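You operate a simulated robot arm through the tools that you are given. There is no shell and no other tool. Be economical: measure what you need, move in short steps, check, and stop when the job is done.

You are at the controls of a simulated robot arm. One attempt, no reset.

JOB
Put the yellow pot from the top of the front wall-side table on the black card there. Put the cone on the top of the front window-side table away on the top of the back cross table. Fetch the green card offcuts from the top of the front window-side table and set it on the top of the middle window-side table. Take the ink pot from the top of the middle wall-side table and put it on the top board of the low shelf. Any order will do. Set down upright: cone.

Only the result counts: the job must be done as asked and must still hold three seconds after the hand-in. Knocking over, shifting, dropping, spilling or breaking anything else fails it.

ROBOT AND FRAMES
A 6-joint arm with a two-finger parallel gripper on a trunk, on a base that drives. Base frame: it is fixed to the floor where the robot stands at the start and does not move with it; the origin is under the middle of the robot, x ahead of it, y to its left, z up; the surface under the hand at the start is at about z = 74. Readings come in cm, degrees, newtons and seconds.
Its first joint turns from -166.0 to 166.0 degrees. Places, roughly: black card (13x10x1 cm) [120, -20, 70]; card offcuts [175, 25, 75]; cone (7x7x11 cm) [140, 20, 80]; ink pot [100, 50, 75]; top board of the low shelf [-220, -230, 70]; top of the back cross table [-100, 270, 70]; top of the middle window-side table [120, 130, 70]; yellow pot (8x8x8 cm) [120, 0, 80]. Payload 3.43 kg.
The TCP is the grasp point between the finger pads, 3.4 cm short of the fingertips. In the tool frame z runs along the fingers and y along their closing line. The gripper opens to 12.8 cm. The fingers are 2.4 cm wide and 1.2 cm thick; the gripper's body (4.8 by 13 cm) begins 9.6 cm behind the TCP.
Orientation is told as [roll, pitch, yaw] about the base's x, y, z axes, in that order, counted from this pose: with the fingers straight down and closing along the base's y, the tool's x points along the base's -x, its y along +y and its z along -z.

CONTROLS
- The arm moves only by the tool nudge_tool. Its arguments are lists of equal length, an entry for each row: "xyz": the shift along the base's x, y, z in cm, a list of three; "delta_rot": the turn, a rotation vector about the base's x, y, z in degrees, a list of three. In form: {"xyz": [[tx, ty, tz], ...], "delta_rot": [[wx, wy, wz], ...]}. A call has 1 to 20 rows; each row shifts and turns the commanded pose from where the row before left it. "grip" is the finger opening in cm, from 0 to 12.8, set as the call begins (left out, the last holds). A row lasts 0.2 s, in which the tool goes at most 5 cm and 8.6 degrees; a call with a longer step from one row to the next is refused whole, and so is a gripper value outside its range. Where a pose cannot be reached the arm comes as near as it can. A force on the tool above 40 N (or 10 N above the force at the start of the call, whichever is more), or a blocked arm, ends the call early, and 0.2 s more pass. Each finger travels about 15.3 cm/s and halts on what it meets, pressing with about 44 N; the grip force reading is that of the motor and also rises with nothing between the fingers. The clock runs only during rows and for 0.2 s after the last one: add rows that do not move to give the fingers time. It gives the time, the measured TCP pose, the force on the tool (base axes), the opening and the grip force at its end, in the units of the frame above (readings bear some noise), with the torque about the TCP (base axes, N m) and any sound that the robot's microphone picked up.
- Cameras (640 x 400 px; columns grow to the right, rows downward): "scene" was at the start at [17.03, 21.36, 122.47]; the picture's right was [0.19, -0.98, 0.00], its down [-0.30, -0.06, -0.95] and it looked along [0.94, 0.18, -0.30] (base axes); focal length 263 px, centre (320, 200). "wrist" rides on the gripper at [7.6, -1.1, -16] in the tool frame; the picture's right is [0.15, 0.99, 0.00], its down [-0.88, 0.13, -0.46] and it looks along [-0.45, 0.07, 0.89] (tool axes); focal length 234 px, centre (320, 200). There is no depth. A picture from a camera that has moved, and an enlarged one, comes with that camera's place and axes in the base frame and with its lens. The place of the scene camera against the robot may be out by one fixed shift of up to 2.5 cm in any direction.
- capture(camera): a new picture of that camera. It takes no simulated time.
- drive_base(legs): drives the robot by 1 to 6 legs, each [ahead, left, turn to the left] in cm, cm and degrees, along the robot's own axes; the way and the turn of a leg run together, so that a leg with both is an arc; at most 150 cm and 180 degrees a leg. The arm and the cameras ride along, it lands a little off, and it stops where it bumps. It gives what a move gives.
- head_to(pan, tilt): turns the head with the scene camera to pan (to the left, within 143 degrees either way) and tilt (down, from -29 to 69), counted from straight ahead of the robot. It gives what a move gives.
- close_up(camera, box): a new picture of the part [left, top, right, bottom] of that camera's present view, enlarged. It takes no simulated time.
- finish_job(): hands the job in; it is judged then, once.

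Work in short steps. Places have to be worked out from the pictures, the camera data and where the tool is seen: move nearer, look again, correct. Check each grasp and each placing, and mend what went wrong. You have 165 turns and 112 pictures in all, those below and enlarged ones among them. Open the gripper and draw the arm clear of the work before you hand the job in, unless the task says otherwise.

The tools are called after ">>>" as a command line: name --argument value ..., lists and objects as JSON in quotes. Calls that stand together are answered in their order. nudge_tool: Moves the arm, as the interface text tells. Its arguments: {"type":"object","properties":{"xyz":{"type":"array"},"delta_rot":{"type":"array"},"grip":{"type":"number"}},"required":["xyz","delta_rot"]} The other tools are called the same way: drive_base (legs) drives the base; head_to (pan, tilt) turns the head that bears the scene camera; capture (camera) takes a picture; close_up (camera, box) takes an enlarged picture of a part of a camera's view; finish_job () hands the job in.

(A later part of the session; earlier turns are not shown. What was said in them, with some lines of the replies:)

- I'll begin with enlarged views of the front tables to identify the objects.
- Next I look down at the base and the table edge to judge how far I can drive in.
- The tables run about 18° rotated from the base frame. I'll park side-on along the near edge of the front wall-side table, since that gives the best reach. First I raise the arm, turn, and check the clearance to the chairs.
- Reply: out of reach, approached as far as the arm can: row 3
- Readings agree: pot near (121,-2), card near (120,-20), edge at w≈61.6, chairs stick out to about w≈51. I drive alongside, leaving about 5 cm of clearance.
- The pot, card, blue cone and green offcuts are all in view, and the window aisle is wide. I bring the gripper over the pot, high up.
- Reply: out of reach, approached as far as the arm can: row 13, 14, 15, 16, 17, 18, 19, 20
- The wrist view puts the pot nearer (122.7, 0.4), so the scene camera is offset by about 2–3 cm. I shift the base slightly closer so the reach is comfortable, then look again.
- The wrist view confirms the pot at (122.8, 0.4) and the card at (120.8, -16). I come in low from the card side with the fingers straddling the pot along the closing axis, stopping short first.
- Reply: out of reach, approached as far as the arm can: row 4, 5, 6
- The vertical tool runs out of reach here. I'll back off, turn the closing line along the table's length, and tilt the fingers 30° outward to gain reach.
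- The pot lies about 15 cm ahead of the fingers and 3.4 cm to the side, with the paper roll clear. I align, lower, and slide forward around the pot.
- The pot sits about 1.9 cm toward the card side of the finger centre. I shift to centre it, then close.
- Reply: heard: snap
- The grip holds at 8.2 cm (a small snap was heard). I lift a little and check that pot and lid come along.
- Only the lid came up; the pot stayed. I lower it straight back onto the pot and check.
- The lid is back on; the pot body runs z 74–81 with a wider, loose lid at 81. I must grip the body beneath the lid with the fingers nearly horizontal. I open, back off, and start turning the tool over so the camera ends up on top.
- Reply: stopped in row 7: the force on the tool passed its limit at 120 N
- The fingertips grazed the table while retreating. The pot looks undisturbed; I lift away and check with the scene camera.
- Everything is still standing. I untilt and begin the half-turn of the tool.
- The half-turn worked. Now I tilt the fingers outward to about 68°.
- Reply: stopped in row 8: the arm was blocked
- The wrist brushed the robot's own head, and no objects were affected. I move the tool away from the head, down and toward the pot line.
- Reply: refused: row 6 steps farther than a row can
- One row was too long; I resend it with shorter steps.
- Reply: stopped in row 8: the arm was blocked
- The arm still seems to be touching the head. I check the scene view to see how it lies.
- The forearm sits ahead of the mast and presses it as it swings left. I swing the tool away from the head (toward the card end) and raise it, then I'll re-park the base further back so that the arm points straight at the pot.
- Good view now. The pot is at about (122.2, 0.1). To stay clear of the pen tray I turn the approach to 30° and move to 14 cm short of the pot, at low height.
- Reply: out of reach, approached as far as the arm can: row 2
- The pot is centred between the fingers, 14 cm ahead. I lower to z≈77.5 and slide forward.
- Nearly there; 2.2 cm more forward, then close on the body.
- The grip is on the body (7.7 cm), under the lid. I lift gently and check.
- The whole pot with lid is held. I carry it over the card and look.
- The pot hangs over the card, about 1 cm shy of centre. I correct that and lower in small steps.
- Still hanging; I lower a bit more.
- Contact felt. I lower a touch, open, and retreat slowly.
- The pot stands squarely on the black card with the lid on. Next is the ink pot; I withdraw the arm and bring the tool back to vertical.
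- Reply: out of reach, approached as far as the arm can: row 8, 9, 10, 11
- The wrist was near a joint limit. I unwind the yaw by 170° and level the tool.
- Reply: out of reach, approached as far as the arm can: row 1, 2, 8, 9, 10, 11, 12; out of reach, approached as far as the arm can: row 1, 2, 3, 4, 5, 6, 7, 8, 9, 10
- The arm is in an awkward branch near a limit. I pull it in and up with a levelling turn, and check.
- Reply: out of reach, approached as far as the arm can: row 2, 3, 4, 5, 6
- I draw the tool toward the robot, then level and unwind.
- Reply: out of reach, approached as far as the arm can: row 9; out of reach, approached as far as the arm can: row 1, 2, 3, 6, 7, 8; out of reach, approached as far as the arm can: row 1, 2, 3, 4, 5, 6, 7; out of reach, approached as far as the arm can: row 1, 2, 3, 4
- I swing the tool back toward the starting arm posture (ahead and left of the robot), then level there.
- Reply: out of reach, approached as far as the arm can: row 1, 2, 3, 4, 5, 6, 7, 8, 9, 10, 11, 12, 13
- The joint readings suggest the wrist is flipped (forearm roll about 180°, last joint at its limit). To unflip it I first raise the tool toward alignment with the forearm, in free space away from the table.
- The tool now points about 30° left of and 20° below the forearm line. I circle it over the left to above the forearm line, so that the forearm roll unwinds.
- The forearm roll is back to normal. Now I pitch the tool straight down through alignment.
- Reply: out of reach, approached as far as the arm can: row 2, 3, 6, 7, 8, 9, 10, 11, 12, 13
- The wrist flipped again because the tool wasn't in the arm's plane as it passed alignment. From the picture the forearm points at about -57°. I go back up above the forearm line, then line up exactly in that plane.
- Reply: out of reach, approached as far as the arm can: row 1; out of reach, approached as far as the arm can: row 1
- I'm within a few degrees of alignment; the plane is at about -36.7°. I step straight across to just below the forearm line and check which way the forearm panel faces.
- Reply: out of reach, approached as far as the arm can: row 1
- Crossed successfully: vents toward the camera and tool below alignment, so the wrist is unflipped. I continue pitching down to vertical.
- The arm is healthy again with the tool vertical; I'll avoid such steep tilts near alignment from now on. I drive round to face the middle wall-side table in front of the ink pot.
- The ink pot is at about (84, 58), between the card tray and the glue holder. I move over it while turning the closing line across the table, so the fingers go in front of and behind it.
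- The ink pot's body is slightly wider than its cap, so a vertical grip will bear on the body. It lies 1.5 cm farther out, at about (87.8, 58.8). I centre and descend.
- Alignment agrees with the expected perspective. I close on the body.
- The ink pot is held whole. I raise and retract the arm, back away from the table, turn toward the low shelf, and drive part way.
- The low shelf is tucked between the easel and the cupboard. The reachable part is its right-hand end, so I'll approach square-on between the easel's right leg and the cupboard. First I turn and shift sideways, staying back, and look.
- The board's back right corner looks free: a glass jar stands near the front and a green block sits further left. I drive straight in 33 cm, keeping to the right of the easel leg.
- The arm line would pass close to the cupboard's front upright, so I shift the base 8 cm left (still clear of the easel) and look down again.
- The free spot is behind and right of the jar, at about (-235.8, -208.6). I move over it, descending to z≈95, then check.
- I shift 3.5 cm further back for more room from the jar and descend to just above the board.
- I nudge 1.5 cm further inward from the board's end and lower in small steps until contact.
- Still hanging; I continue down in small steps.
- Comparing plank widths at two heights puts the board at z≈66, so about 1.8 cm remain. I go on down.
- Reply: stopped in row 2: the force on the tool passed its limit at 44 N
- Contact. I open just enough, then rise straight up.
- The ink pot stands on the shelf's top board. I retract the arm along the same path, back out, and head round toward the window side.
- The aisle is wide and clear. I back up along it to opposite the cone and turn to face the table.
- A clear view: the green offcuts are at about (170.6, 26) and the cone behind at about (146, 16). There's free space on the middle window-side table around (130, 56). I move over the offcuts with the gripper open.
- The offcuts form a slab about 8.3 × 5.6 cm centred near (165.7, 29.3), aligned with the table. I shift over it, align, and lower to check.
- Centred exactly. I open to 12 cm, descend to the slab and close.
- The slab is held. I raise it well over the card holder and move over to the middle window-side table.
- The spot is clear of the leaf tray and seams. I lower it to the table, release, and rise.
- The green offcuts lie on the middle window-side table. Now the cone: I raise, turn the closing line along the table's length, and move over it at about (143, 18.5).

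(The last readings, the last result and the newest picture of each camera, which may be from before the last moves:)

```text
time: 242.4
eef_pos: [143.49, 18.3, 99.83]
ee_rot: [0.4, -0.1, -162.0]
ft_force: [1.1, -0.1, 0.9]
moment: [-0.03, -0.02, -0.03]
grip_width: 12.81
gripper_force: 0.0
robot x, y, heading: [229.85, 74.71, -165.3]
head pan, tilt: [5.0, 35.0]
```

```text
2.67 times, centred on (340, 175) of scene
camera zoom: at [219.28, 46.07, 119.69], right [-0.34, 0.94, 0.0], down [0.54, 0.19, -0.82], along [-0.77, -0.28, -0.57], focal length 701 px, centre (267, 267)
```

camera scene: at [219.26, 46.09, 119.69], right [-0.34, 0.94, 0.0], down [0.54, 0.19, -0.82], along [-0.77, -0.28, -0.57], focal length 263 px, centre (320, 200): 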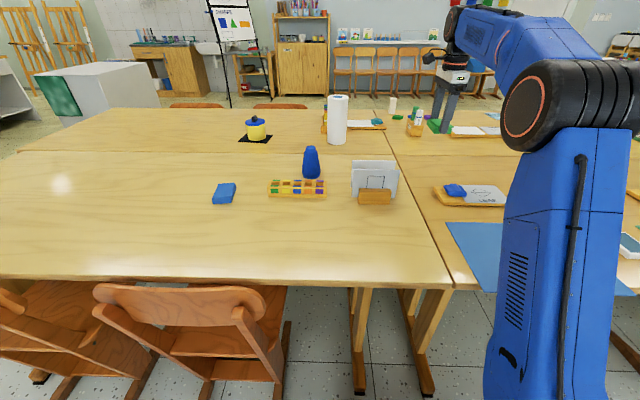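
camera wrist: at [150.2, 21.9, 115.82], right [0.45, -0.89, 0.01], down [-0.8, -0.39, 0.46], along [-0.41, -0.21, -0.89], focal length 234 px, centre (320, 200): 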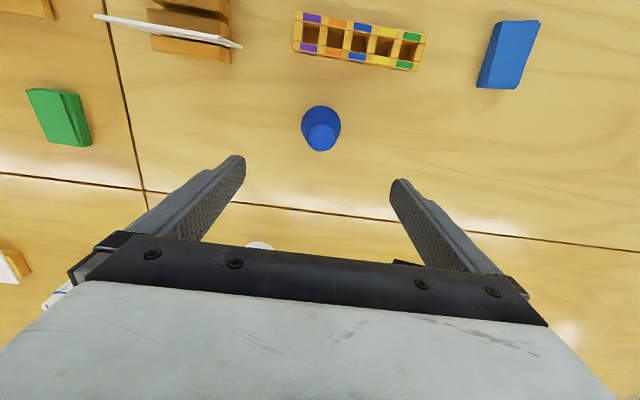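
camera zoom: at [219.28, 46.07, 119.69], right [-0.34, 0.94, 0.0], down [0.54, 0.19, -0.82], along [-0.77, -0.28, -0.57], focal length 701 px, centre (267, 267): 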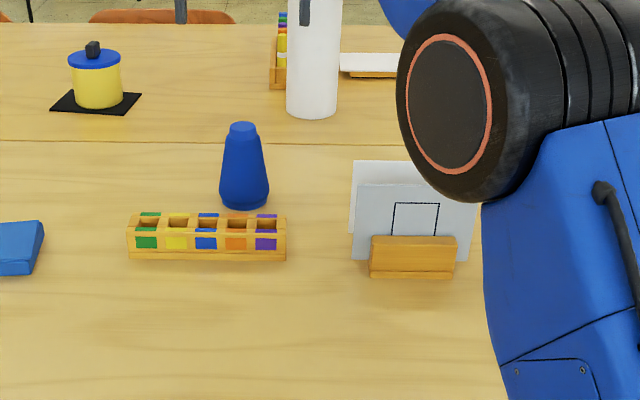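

The cone sits about 0.9 cm toward the robot from the TCP. I centre and descend so the fingertips grip slightly above its middle.

>>> nudge_tool --xyz '[[0.8, 0.35, -2], [0, 0, -4], [0, 0, -4], [0, 0, -4], [0, 0, -4], [0, 0, 0]]' --delta_rot '[[0, 0, 0], [0, 0, 0], [0, 0, 0], [0, 0, 0], [0, 0, 0], [0, 0, 0]]'

>>> nudge_tool --xyz '[[0, 0, -1], [0, 0, 0]]' --delta_rot '[[0, 0, 0], [0, 0, 0]]'

>>> close_up --camera "scene" --box '[240, 100, 400, 200]'

```text
time: 243.8
eef_pos: [144.19, 18.76, 81.92]
ee_rot: [0.3, -0.1, -161.8]
ft_force: [0.7, 0.9, -0.4]
moment: [0.02, -0.01, -0.01]
grip_width: 12.81
gripper_force: 0.1
robot x, y, heading: [229.97, 75.0, -165.2]
head pan, tilt: [5.0, 35.0]
```

```text
time: 244.4
eef_pos: [144.19, 18.66, 80.91]
ee_rot: [0.3, -0.1, -162.0]
ft_force: [-0.2, 0.5, -0.1]
moment: [0.0, -0.02, 0.03]
grip_width: 12.81
gripper_force: 0.0
robot x, y, heading: [229.65, 74.67, -165.5]
head pan, tilt: [5.0, 35.0]
```

```text
4.00 times, centred on (320, 150) of scene
camera zoom: at [219.26, 46.08, 119.69], right [-0.34, 0.94, 0.0], down [0.54, 0.19, -0.82], along [-0.77, -0.28, -0.57], focal length 1052 px, centre (320, 400)
```

zoom: 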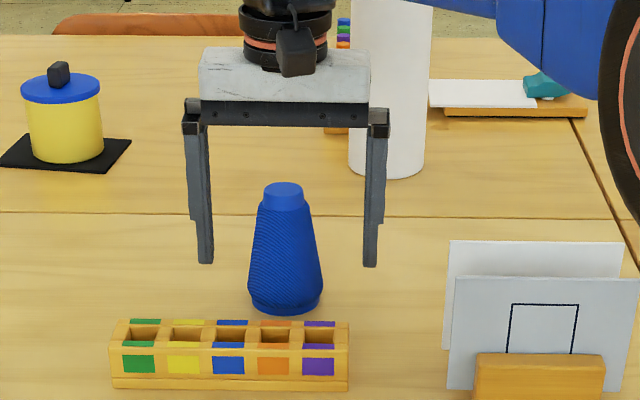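

Well centred. I close and lift slightly to check.

>>> nudge_tool --xyz '[[0, 0, 0], [0, 0, 0], [0, 0, 0], [0, 0, 0]]' --delta_rot '[[0, 0, 0], [0, 0, 0], [0, 0, 0], [0, 0, 0]]' --grip 4.5

>>> nudge_tool --xyz '[[0, 0, 1], [0, 0, 1.5], [0, 0, 2], [0, 0, 0]]' --delta_rot '[[0, 0, 0], [0, 0, 0], [0, 0, 0], [0, 0, 0]]'

>>> close_up --camera "scene" --box '[240, 100, 400, 200]'

```text
time: 245.4
eef_pos: [144.26, 18.63, 80.94]
ee_rot: [0.5, 0.0, -161.9]
ft_force: [0.5, -0.3, 1.8]
moment: [0.06, 0.05, 0.0]
grip_width: 5.45
gripper_force: 44.6
robot x, y, heading: [229.58, 75.05, -165.5]
head pan, tilt: [5.0, 35.0]
```

```text
time: 246.4
eef_pos: [144.16, 18.54, 85.48]
ee_rot: [0.4, -0.1, -162.0]
ft_force: [0.3, -1.0, -2.1]
moment: [-0.04, -0.01, 0.01]
grip_width: 5.42
gripper_force: 43.4
robot x, y, heading: [229.59, 74.52, -165.0]
head pan, tilt: [5.0, 35.0]
```

```text
4.00 times, centred on (320, 150) of scene
camera zoom: at [219.26, 46.07, 119.69], right [-0.34, 0.94, 0.0], down [0.54, 0.19, -0.82], along [-0.77, -0.28, -0.57], focal length 1052 px, centre (320, 400)
```

zoom: 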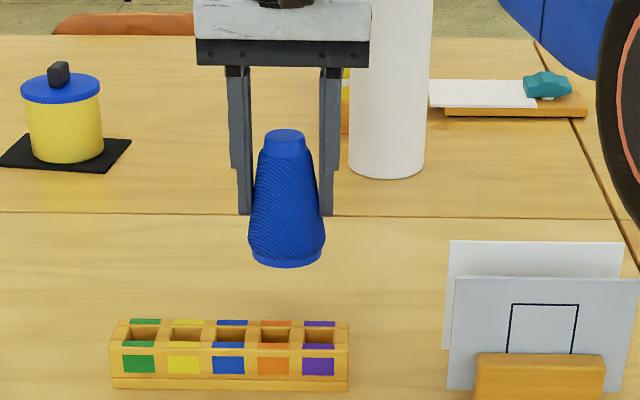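

The cone is held upright. I raise it, retract the arm, and drive back around the front end of the tables to the inner floor.

>>> nudge_tool --xyz '[[0, 0, 4.4], [0, 0, 4.4], [0, 0, 4.4], [0, 0, 4.4], [2.55, 3.5, 0], [2.55, 3.5, 0], [2.55, 3.5, 0], [2.55, 3.5, 0], [2.55, 3.5, 0], [2.55, 3.5, 0], [2.55, 3.5, 0], [2.55, 3.5, 0], [2.55, 3.5, 0], [2.55, 3.5, 0], [2.55, 3.5, 0], [2.55, 3.5, 0], [0, 0, 0]]' --delta_rot '[[0, 0, 0], [0, 0, 0], [0, 0, 0], [0, 0, 0], [0, 0, 0], [0, 0, 0], [0, 0, 0], [0, 0, 0], [0, 0, 0], [0, 0, 0], [0, 0, 0], [0, 0, 0], [0, 0, 0], [0, 0, 0], [0, 0, 0], [0, 0, 0], [0, 0, 0]]'

>>> drive_base --legs '[[-20, 0, 0], [0, 0, 93.7], [150, 0, 0], [52, 0, 0]]'

```text
time: 250.0
eef_pos: [174.78, 60.61, 102.54]
ee_rot: [0.4, 0.0, -161.9]
ft_force: [0.3, 0.3, -1.4]
moment: [0.01, 0.0, -0.02]
grip_width: 5.44
gripper_force: 44.3
out of reach, approached as far as the arm can: row 4
robot x, y, heading: [229.69, 74.47, -165.4]
head pan, tilt: [5.0, 35.0]
```

```text
time: 265.2
eef_pos: [340.2, -160.61, 102.6]
ee_rot: [0.4, -0.1, -65.0]
ft_force: [0.6, -0.5, -1.4]
moment: [0.03, -0.03, 0.0]
grip_width: 5.44
gripper_force: 44.0
robot x, y, heading: [319.24, -107.69, -68.4]
head pan, tilt: [5.0, 35.0]
```

>>> drive_base --legs '[[0, 0, -3.3], [0, -130, 0], [0, -121, 0]]'

```text
time: 277.9
eef_pos: [101.15, -242.87, 102.47]
ee_rot: [0.4, -0.2, -66.1]
ft_force: [0.6, -1.3, -1.3]
moment: [0.0, -0.02, 0.02]
grip_width: 5.36
gripper_force: 43.8
robot x, y, heading: [81.34, -189.31, -69.5]
head pan, tilt: [5.0, 35.0]
```

>>> drive_base --legs '[[0, -12, -2.2], [-150, 0, 0], [-130, 0, 0], [0, 0, 180]]'

>>> head_to --pan 0 --tilt 25

>>> capture --camera "scene"

```text
time: 299.6
eef_pos: [-37.67, 123.21, 102.63]
ee_rot: [0.5, -0.1, 114.6]
ft_force: [-0.4, -0.5, -1.5]
moment: [-0.02, -0.06, 0.03]
grip_width: 5.28
gripper_force: 44.1
robot x, y, heading: [-17.18, 69.86, 110.9]
head pan, tilt: [5.0, 35.0]
```

```text
time: 300.3
eef_pos: [-37.61, 123.07, 102.56]
ee_rot: [0.3, -0.1, 114.6]
ft_force: [-0.2, 0.3, -1.4]
moment: [0.02, -0.02, 0.01]
grip_width: 5.29
gripper_force: 44.6
robot x, y, heading: [-17.29, 70.09, 111.2]
head pan, tilt: [0.0, 25.0]
```

```text
20 pictures are left
camera scene: at [-44.17, 75.76, 121.26], right [0.93, 0.36, 0.0], down [0.15, -0.39, -0.91], along [-0.33, 0.84, -0.42], focal length 263 px, centre (320, 200)
```

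scene: 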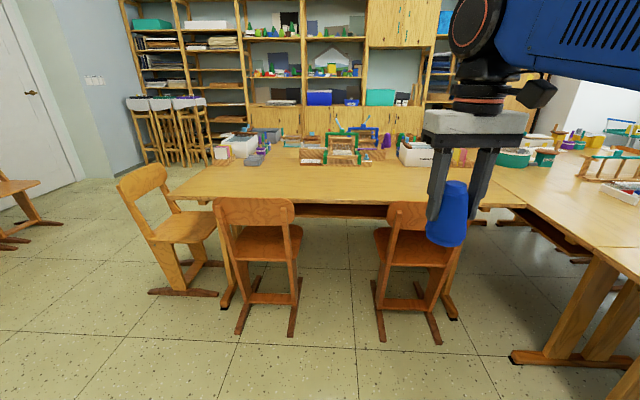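

>>> close_up --camera "scene" --box '[140, 110, 460, 230]'

```text
2.00 times, centred on (300, 170) of scene
camera zoom: at [-44.17, 75.76, 121.26], right [0.93, 0.36, 0.0], down [0.15, -0.39, -0.91], along [-0.33, 0.84, -0.42], focal length 526 px, centre (360, 260)
```

zoom: 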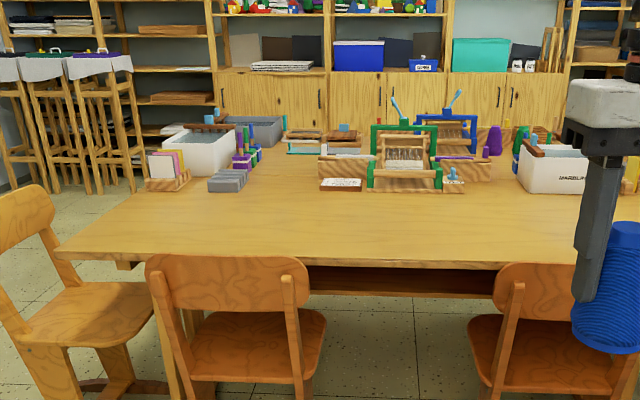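

I need to know whether there are one or two cross tables, so I look closely for a seam.

>>> close_up --camera "scene" --box '[190, 170, 310, 215]'

>>> close_up --camera "scene" --box '[460, 130, 640, 270]'

```text
5.33 times, centred on (250, 192) of scene
camera zoom: at [-44.17, 75.76, 121.26], right [0.93, 0.36, 0.0], down [0.15, -0.39, -0.91], along [-0.33, 0.84, -0.42], focal length 1402 px, centre (693, 240)
```

zoom: 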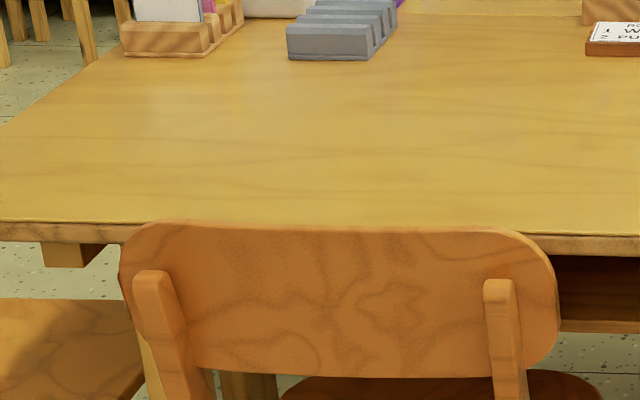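

```text
2.86 times, centred on (550, 200) of scene
camera zoom: at [-44.17, 75.76, 121.26], right [0.93, 0.36, 0.0], down [0.15, -0.39, -0.91], along [-0.33, 0.84, -0.42], focal length 751 px, centre (-337, 200)
```

zoom: 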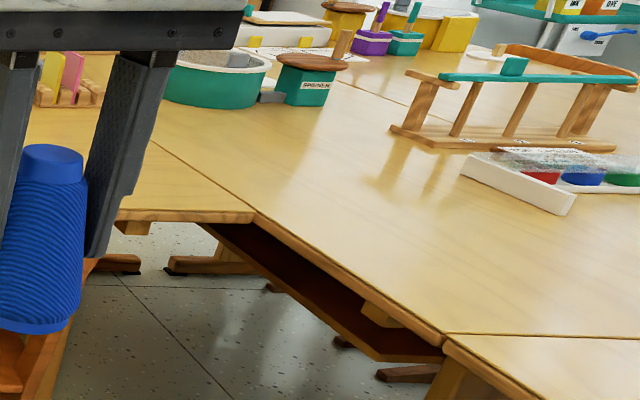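

>>> close_up --camera "scene" --box '[255, 140, 345, 190]'

```text
7.11 times, centred on (300, 165) of scene
camera zoom: at [-44.17, 75.76, 121.26], right [0.93, 0.36, 0.0], down [0.15, -0.39, -0.91], along [-0.33, 0.84, -0.42], focal length 1870 px, centre (462, 449)
```

zoom: 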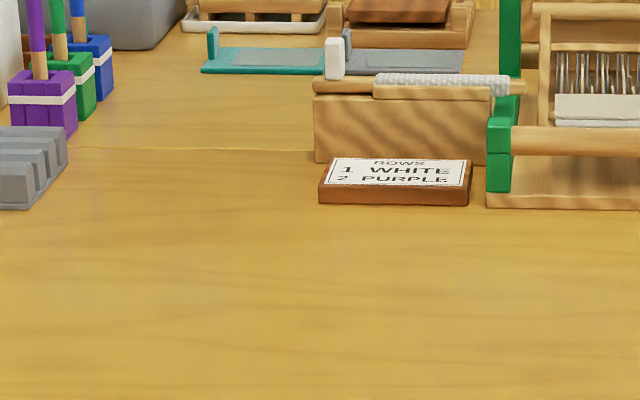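

There is a seam at l≈250: two cross tables lie one behind the other, and the given coordinates match the rear one. I'll reach it from its free left end, driving around the left side.

>>> drive_base --legs '[[0, 0, -2.9], [0, 100, 0], [0, 86, 0], [110, 0, 0], [95, 0, 0]]'

>>> head_to --pan -75 --tilt 25

>>> capture --camera "scene"

```text
time: 319.8
eef_pos: [-278.76, 257.92, 102.55]
ee_rot: [0.4, -0.1, 112.6]
ft_force: [0.9, -0.3, -2.2]
moment: [-0.01, -0.03, -0.03]
grip_width: 5.29
gripper_force: 44.2
robot x, y, heading: [-260.83, 203.99, 109.5]
head pan, tilt: [0.0, 25.0]
```

```text
time: 321.2
eef_pos: [-278.84, 257.92, 102.56]
ee_rot: [0.5, -0.1, 112.7]
ft_force: [-0.2, 0.2, -1.7]
moment: [0.02, -0.02, -0.03]
grip_width: 5.28
gripper_force: 44.2
robot x, y, heading: [-260.48, 204.71, 109.2]
head pan, tilt: [-75.0, 25.0]
```

```text
15 pictures are left
camera scene: at [-276.23, 207.27, 121.27], right [0.56, -0.83, 0.0], down [-0.35, -0.24, -0.91], along [0.75, 0.51, -0.42], focal length 263 px, centre (320, 200)
```

scene: 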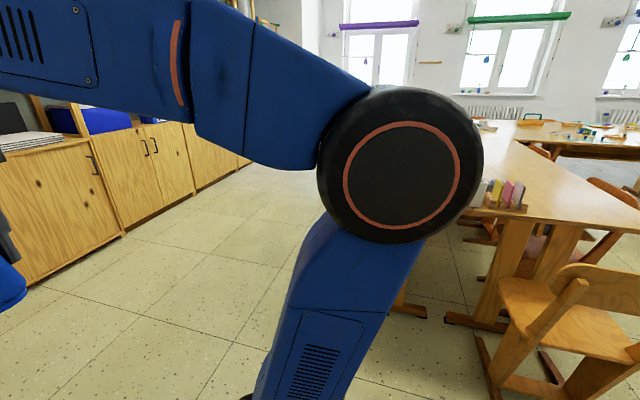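

>>> drive_base --legs '[[0, 0, -91], [25, 0, 0]]'

>>> head_to --pan 0 --tilt 30

>>> capture --camera "scene"

```text
time: 326.9
eef_pos: [-182.49, 230.61, 102.58]
ee_rot: [0.4, -0.2, 22.2]
ft_force: [0.5, 0.2, -1.6]
moment: [-0.03, 0.01, 0.01]
grip_width: 5.23
gripper_force: 44.2
robot x, y, heading: [-236.34, 212.15, 19.1]
head pan, tilt: [-75.0, 25.0]
```

```text
time: 328.4
eef_pos: [-182.47, 230.6, 102.56]
ee_rot: [0.5, -0.1, 22.2]
ft_force: [-0.4, -0.2, -2.6]
moment: [-0.02, 0.01, 0.0]
grip_width: 5.19
gripper_force: 43.9
robot x, y, heading: [-236.06, 212.67, 18.7]
head pan, tilt: [0.0, 30.0]
```

```text
14 pictures are left
camera scene: at [-227.41, 236.32, 120.47], right [0.32, -0.95, 0.0], down [-0.47, -0.16, -0.87], along [0.82, 0.28, -0.5], focal length 263 px, centre (320, 200)
```

scene: 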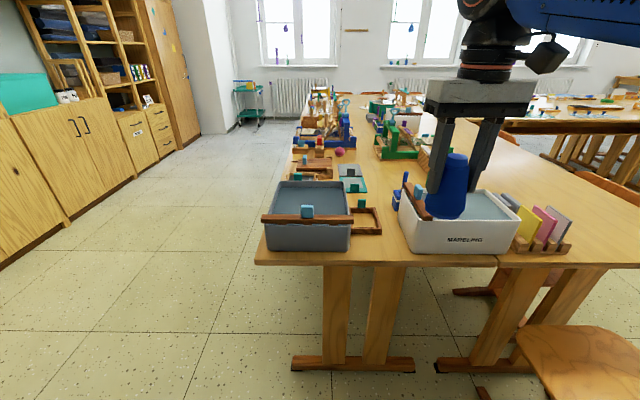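

>>> close_up --camera "scene" --box '[245, 140, 525, 280]'

```text
2.29 times, centred on (385, 210) of scene
camera zoom: at [-227.41, 236.32, 120.47], right [0.32, -0.95, 0.0], down [-0.47, -0.16, -0.87], along [0.82, 0.28, -0.5], focal length 601 px, centre (171, 177)
```

zoom: 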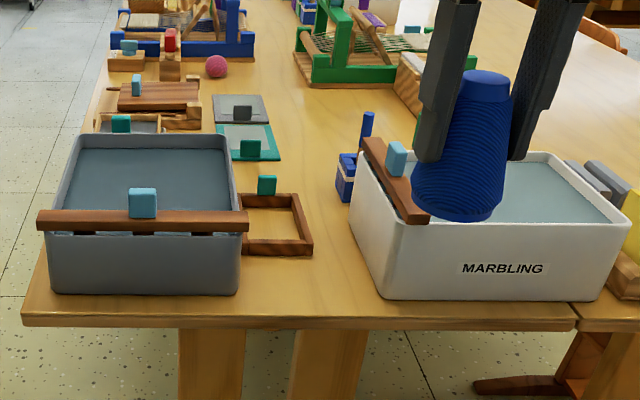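

There's a free patch at the near end of the back cross table, between the grey tray and the white marbling box, about 16 × 11 cm around (-172.8, 240). I move over it and look down.

>>> nudge_tool --xyz '[[2.4, 2.3, 0], [2.4, 2.3, 0], [2.4, 2.3, 0], [2.4, 2.3, 0], [0, 0, 0]]' --delta_rot '[[0, 0, -2], [0, 0, -2], [0, 0, 0], [0, 0, 0], [0, 0, 0]]'

>>> capture --camera "wrist"

>>> close_up --camera "scene" --box '[245, 140, 525, 280]'

```text
time: 329.6
eef_pos: [-172.53, 239.87, 102.57]
ee_rot: [0.4, 0.0, 18.2]
ft_force: [-0.5, -0.2, -1.1]
moment: [0.01, 0.01, -0.02]
grip_width: 5.19
gripper_force: 44.2
robot x, y, heading: [-236.37, 212.42, 18.8]
head pan, tilt: [0.0, 30.0]
```

```text
12 pictures are left
camera wrist: at [-179.58, 236.21, 118.55], right [-0.45, 0.89, 0.01], down [0.8, 0.4, 0.46], along [0.41, 0.21, -0.89], focal length 234 px, centre (320, 200)
```

wrist: 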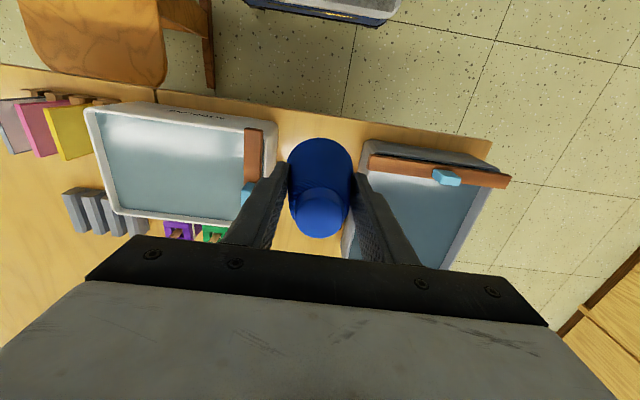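

```text
2.29 times, centred on (385, 210) of scene
camera zoom: at [-227.41, 236.32, 120.47], right [0.32, -0.95, 0.0], down [-0.47, -0.16, -0.87], along [0.82, 0.28, -0.5], focal length 601 px, centre (171, 177)
```

zoom: 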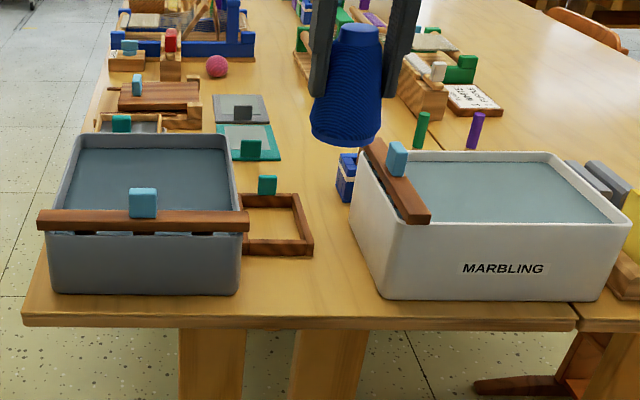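

The wrist view shows the spot only about 2 cm inside the table edge, so I move 3.4 cm further in, lower part way, and re-check.

>>> nudge_tool --xyz '[[3.2, 1.1, 0], [0, 0, -4], [0, 0, -4], [0, 0, -4], [0, 0, -2], [0, 0, 0]]' --delta_rot '[[0, 0, 0], [0, 0, 0], [0, 0, 0], [0, 0, 0], [0, 0, 0], [0, 0, 0]]'

>>> capture --camera "wrist"

>>> close_up --camera "scene" --box '[325, 160, 445, 280]'

```text
time: 331.0
eef_pos: [-169.53, 241.05, 88.79]
ee_rot: [0.4, -0.1, 18.1]
ft_force: [0.2, -0.5, -1.8]
moment: [-0.04, 0.01, 0.0]
grip_width: 5.2
gripper_force: 43.9
robot x, y, heading: [-236.1, 212.23, 19.0]
head pan, tilt: [0.0, 30.0]
```

```text
10 pictures are left
camera wrist: at [-176.52, 237.39, 104.67], right [-0.45, 0.89, 0.01], down [0.8, 0.4, 0.46], along [0.41, 0.21, -0.89], focal length 234 px, centre (320, 200)
```

wrist: 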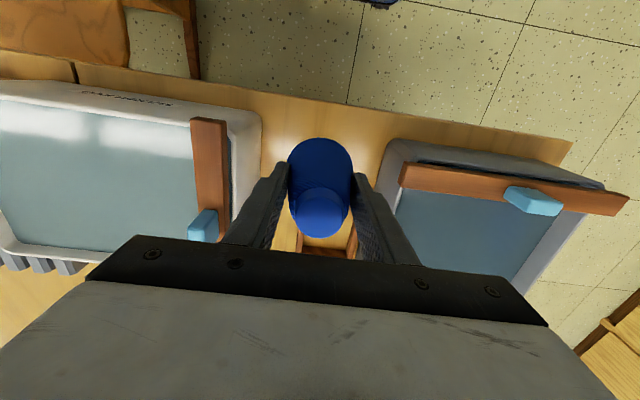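

```text
3.33 times, centred on (385, 220) of scene
camera zoom: at [-227.4, 236.33, 120.47], right [0.32, -0.95, 0.0], down [-0.47, -0.16, -0.87], along [0.82, 0.28, -0.5], focal length 876 px, centre (103, 133)
```

zoom: 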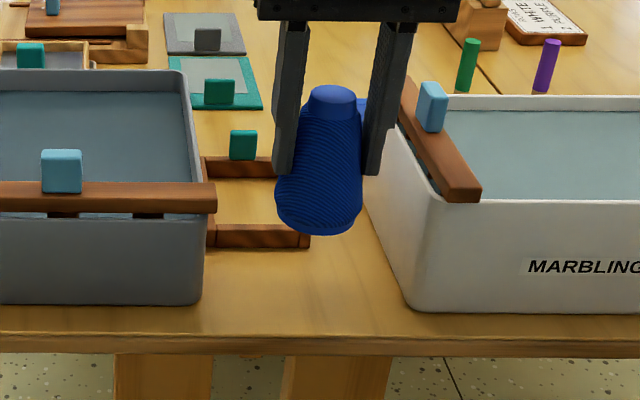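

Good position: about 6 cm from the edge and clear of the frame and boxes. I lower until contact.

>>> nudge_tool --xyz '[[0, 0, -2], [0, 0, -2], [0, 0, -1], [0, 0, 0]]' --delta_rot '[[0, 0, 0], [0, 0, 0], [0, 0, 0], [0, 0, 0]]'

>>> nudge_tool --xyz '[[0, 0, -0.4], [0, 0, 0]]' --delta_rot '[[0, 0, 0], [0, 0, 0]]'

>>> nudge_tool --xyz '[[0, 0, -0.3], [0, 0, 0]]' --delta_rot '[[0, 0, 0], [0, 0, 0]]'

>>> nudge_tool --xyz '[[0, 0, -0.3], [0, 0, 0]]' --delta_rot '[[0, 0, 0], [0, 0, 0]]'

>>> nudge_tool --xyz '[[0, 0, -0.3], [0, 0, 0]]' --delta_rot '[[0, 0, 0], [0, 0, 0]]'

```text
time: 332.0
eef_pos: [-169.68, 240.86, 83.53]
ee_rot: [0.4, -0.1, 18.2]
ft_force: [0.9, -0.6, -1.5]
moment: [0.02, 0.03, -0.02]
grip_width: 5.19
gripper_force: 43.6
robot x, y, heading: [-236.2, 212.37, 18.8]
head pan, tilt: [0.0, 30.0]
```

```text
time: 332.6
eef_pos: [-169.58, 240.75, 83.12]
ee_rot: [0.4, -0.1, 18.2]
ft_force: [0.1, -0.2, -2.9]
moment: [0.0, 0.04, 0.02]
grip_width: 5.19
gripper_force: 44.1
robot x, y, heading: [-236.35, 212.38, 18.9]
head pan, tilt: [0.0, 30.0]
```

```text
time: 333.2
eef_pos: [-169.65, 240.82, 82.8]
ee_rot: [0.3, -0.1, 18.1]
ft_force: [1.0, 0.4, -1.3]
moment: [0.0, 0.01, 0.02]
grip_width: 5.2
gripper_force: 44.0
robot x, y, heading: [-236.23, 212.61, 18.9]
head pan, tilt: [0.0, 30.0]
```

```text
time: 333.8
eef_pos: [-169.66, 240.84, 82.51]
ee_rot: [0.4, -0.1, 18.2]
ft_force: [1.1, 0.2, -1.9]
moment: [0.03, 0.02, 0.0]
grip_width: 5.18
gripper_force: 44.2
robot x, y, heading: [-236.19, 212.96, 18.7]
head pan, tilt: [0.0, 30.0]
```

```text
time: 334.4
eef_pos: [-169.64, 240.75, 82.39]
ee_rot: [0.3, 0.1, 18.2]
ft_force: [-0.6, 0.0, -1.4]
moment: [-0.01, 0.03, -0.03]
grip_width: 5.17
gripper_force: 43.9
robot x, y, heading: [-236.25, 212.16, 18.9]
head pan, tilt: [0.0, 30.0]
```

>>> nudge_tool --xyz '[[0, 0, -0.25], [0, 0, 0]]' --delta_rot '[[0, 0, 0], [0, 0, 0]]'

>>> nudge_tool --xyz '[[0, 0, -0.25], [0, 0, 0]]' --delta_rot '[[0, 0, 0], [0, 0, 0]]'

>>> nudge_tool --xyz '[[0, 0, -0.25], [0, 0, 0]]' --delta_rot '[[0, 0, 0], [0, 0, 0]]'

>>> close_up --camera "scene" --box '[325, 160, 445, 280]'

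```text
time: 335.0
eef_pos: [-169.57, 240.85, 82.1]
ee_rot: [0.4, -0.1, 18.3]
ft_force: [0.0, -0.7, -1.6]
moment: [0.05, 0.01, -0.01]
grip_width: 5.21
gripper_force: 43.8
robot x, y, heading: [-236.6, 212.43, 18.7]
head pan, tilt: [0.0, 30.0]
```

```text
time: 335.6
eef_pos: [-169.65, 240.89, 81.85]
ee_rot: [0.4, -0.1, 18.3]
ft_force: [-0.3, -0.6, -1.7]
moment: [0.0, 0.01, -0.02]
grip_width: 5.21
gripper_force: 43.8
robot x, y, heading: [-236.07, 212.5, 18.7]
head pan, tilt: [0.0, 30.0]
```

```text
time: 336.2
eef_pos: [-169.56, 240.83, 81.55]
ee_rot: [0.4, -0.1, 18.2]
ft_force: [0.5, -0.2, -0.6]
moment: [0.01, 0.05, -0.01]
grip_width: 5.19
gripper_force: 43.9
robot x, y, heading: [-236.06, 212.29, 18.9]
head pan, tilt: [0.0, 30.0]
```

```text
3.33 times, centred on (385, 220) of scene
camera zoom: at [-227.41, 236.33, 120.47], right [0.32, -0.95, 0.0], down [-0.47, -0.16, -0.87], along [0.82, 0.28, -0.5], focal length 876 px, centre (103, 133)
```

zoom: 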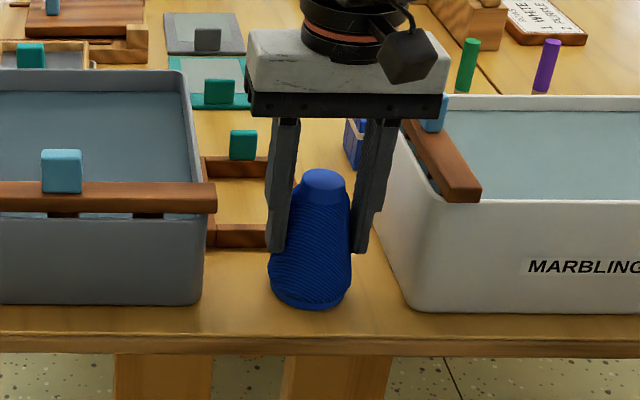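

>>> nudge_tool --xyz '[[0, 0, -0.2], [0, 0, 0]]' --delta_rot '[[0, 0, 0], [0, 0, 0]]'

>>> nudge_tool --xyz '[[0, 0, -0.2], [0, 0, 0]]' --delta_rot '[[0, 0, 0], [0, 0, 0]]'

```text
time: 336.8
eef_pos: [-169.7, 240.81, 81.55]
ee_rot: [0.4, -0.2, 18.2]
ft_force: [-0.3, -0.6, 12.6]
moment: [-0.49, -0.13, -0.07]
grip_width: 5.2
gripper_force: 43.9
robot x, y, heading: [-236.12, 212.23, 18.7]
head pan, tilt: [0.0, 30.0]
```

```text
time: 337.4
eef_pos: [-169.68, 240.88, 81.49]
ee_rot: [0.5, -0.4, 18.2]
ft_force: [-1.6, -1.3, 12.5]
moment: [-0.26, 0.52, 0.01]
grip_width: 5.19
gripper_force: 43.3
robot x, y, heading: [-236.32, 212.43, 18.7]
head pan, tilt: [0.0, 30.0]
stopped in row 2: the force on the tool passed its limit at 42 N (the readings are from after the stop); the commanded pose is now the measured one
```

The cone is on the table. I open the fingers a little and rise straight up.

>>> nudge_tool --xyz '[[0, 0, 0], [0, 0, 0], [0, 0, 0]]' --delta_rot '[[0, 0, 0], [0, 0, 0], [0, 0, 0]]' --grip 7.6

>>> nudge_tool --xyz '[[0, 0, 1], [0, 0, 2], [0, 0, 3], [0, 0, 4], [0, 0, 4], [0, 0, 4], [0, 0, 0]]' --delta_rot '[[0, 0, 0], [0, 0, 0], [0, 0, 0], [0, 0, 0], [0, 0, 0], [0, 0, 0], [0, 0, 0]]'

>>> close_up --camera "scene" --box '[245, 140, 525, 280]'

```text
time: 338.2
eef_pos: [-169.56, 240.86, 81.43]
ee_rot: [0.6, -0.2, 18.2]
ft_force: [0.6, 0.5, 0.1]
moment: [-0.02, -0.01, -0.02]
grip_width: 7.61
gripper_force: 0.0
robot x, y, heading: [-236.53, 212.4, 18.7]
head pan, tilt: [0.0, 30.0]
```

```text
time: 339.8
eef_pos: [-169.45, 240.93, 99.18]
ee_rot: [0.5, -0.3, 18.2]
ft_force: [0.0, 0.0, 0.5]
moment: [-0.02, 0.01, -0.01]
grip_width: 7.59
gripper_force: 0.1
robot x, y, heading: [-236.22, 212.21, 18.7]
head pan, tilt: [0.0, 30.0]
```

```text
2.29 times, centred on (385, 210) of scene
camera zoom: at [-227.41, 236.33, 120.47], right [0.32, -0.95, 0.0], down [-0.47, -0.16, -0.87], along [0.82, 0.28, -0.5], focal length 601 px, centre (171, 177)
```

zoom: 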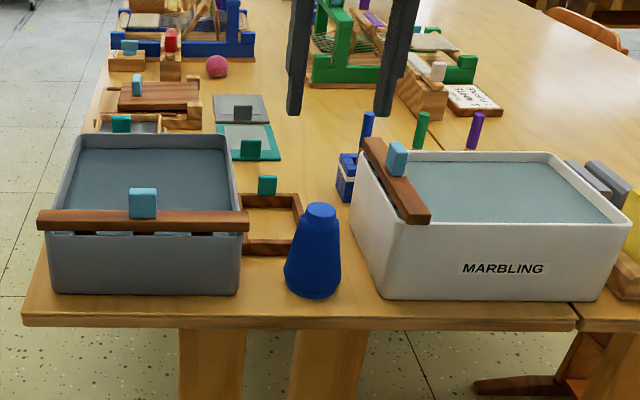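

The cone stands upright on the back cross table. I raise the arm, draw it clear, back off a little, and check once more.

>>> nudge_tool --xyz '[[0, 0, 4], [-3.5, -1.2, 0], [-3.5, -1.2, 0], [-3.5, -1.2, 0], [0, 0, 0]]' --delta_rot '[[0, 0, 0], [0, 0, 0], [0, 0, 0], [0, 0, 0], [0, 0, 0]]' --grip 12.8

>>> drive_base --legs '[[-30, 0, 0]]'

>>> capture --camera "scene"

```text
time: 341.0
eef_pos: [-179.97, 237.19, 103.42]
ee_rot: [0.4, -0.3, 18.2]
ft_force: [0.6, -0.6, 0.2]
moment: [-0.01, 0.0, -0.05]
grip_width: 12.81
gripper_force: 0.0
robot x, y, heading: [-236.57, 212.62, 18.9]
head pan, tilt: [0.0, 30.0]
```

```text
time: 343.1
eef_pos: [-207.79, 227.6, 103.58]
ee_rot: [0.5, -0.3, 18.0]
ft_force: [0.0, 1.0, -1.1]
moment: [-0.01, 0.0, -0.01]
grip_width: 12.79
gripper_force: 0.1
robot x, y, heading: [-264.32, 202.97, 18.8]
head pan, tilt: [0.0, 30.0]
```

```text
6 pictures are left
camera scene: at [-255.26, 226.82, 120.47], right [0.32, -0.95, 0.0], down [-0.47, -0.16, -0.87], along [0.82, 0.28, -0.5], focal length 263 px, centre (320, 200)
```

scene: 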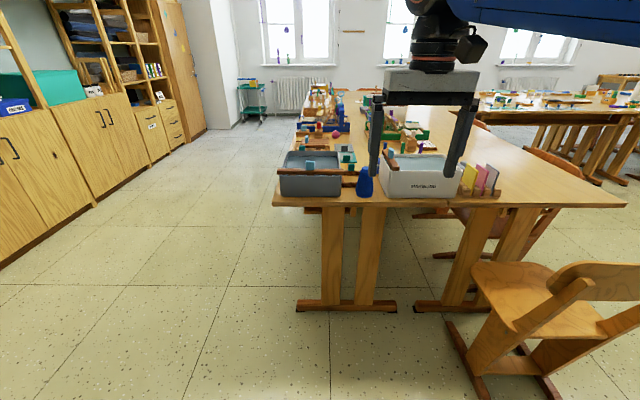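

All four items are in place, the gripper is open, and the arm is clear of the tables. I hand the job in.

>>> finish_job

```text
The job is handed in.
```

I handed the job in with all four items where you asked; I checked each placing with the cameras, but the verdict has not come back.
- **Yellow pot:** it stands on the black card with its lid on. My first grip caught only the loose lid, with a snap, and lifted it off. I put it back on and took the pot by its body instead.
- **Ink pot:** it stands on the top board of the low shelf, behind the glass jar at the right-hand end.
- **Green card offcuts:** they lie on the top of the middle window-side table.
- **Cone:** it stands upright on the rear of the two cross tables, between the grey tray and the white box.

The fingertips also grazed the front wall-side table once and the wrist bumped the robot's own head. The pictures showed nothing else moved.
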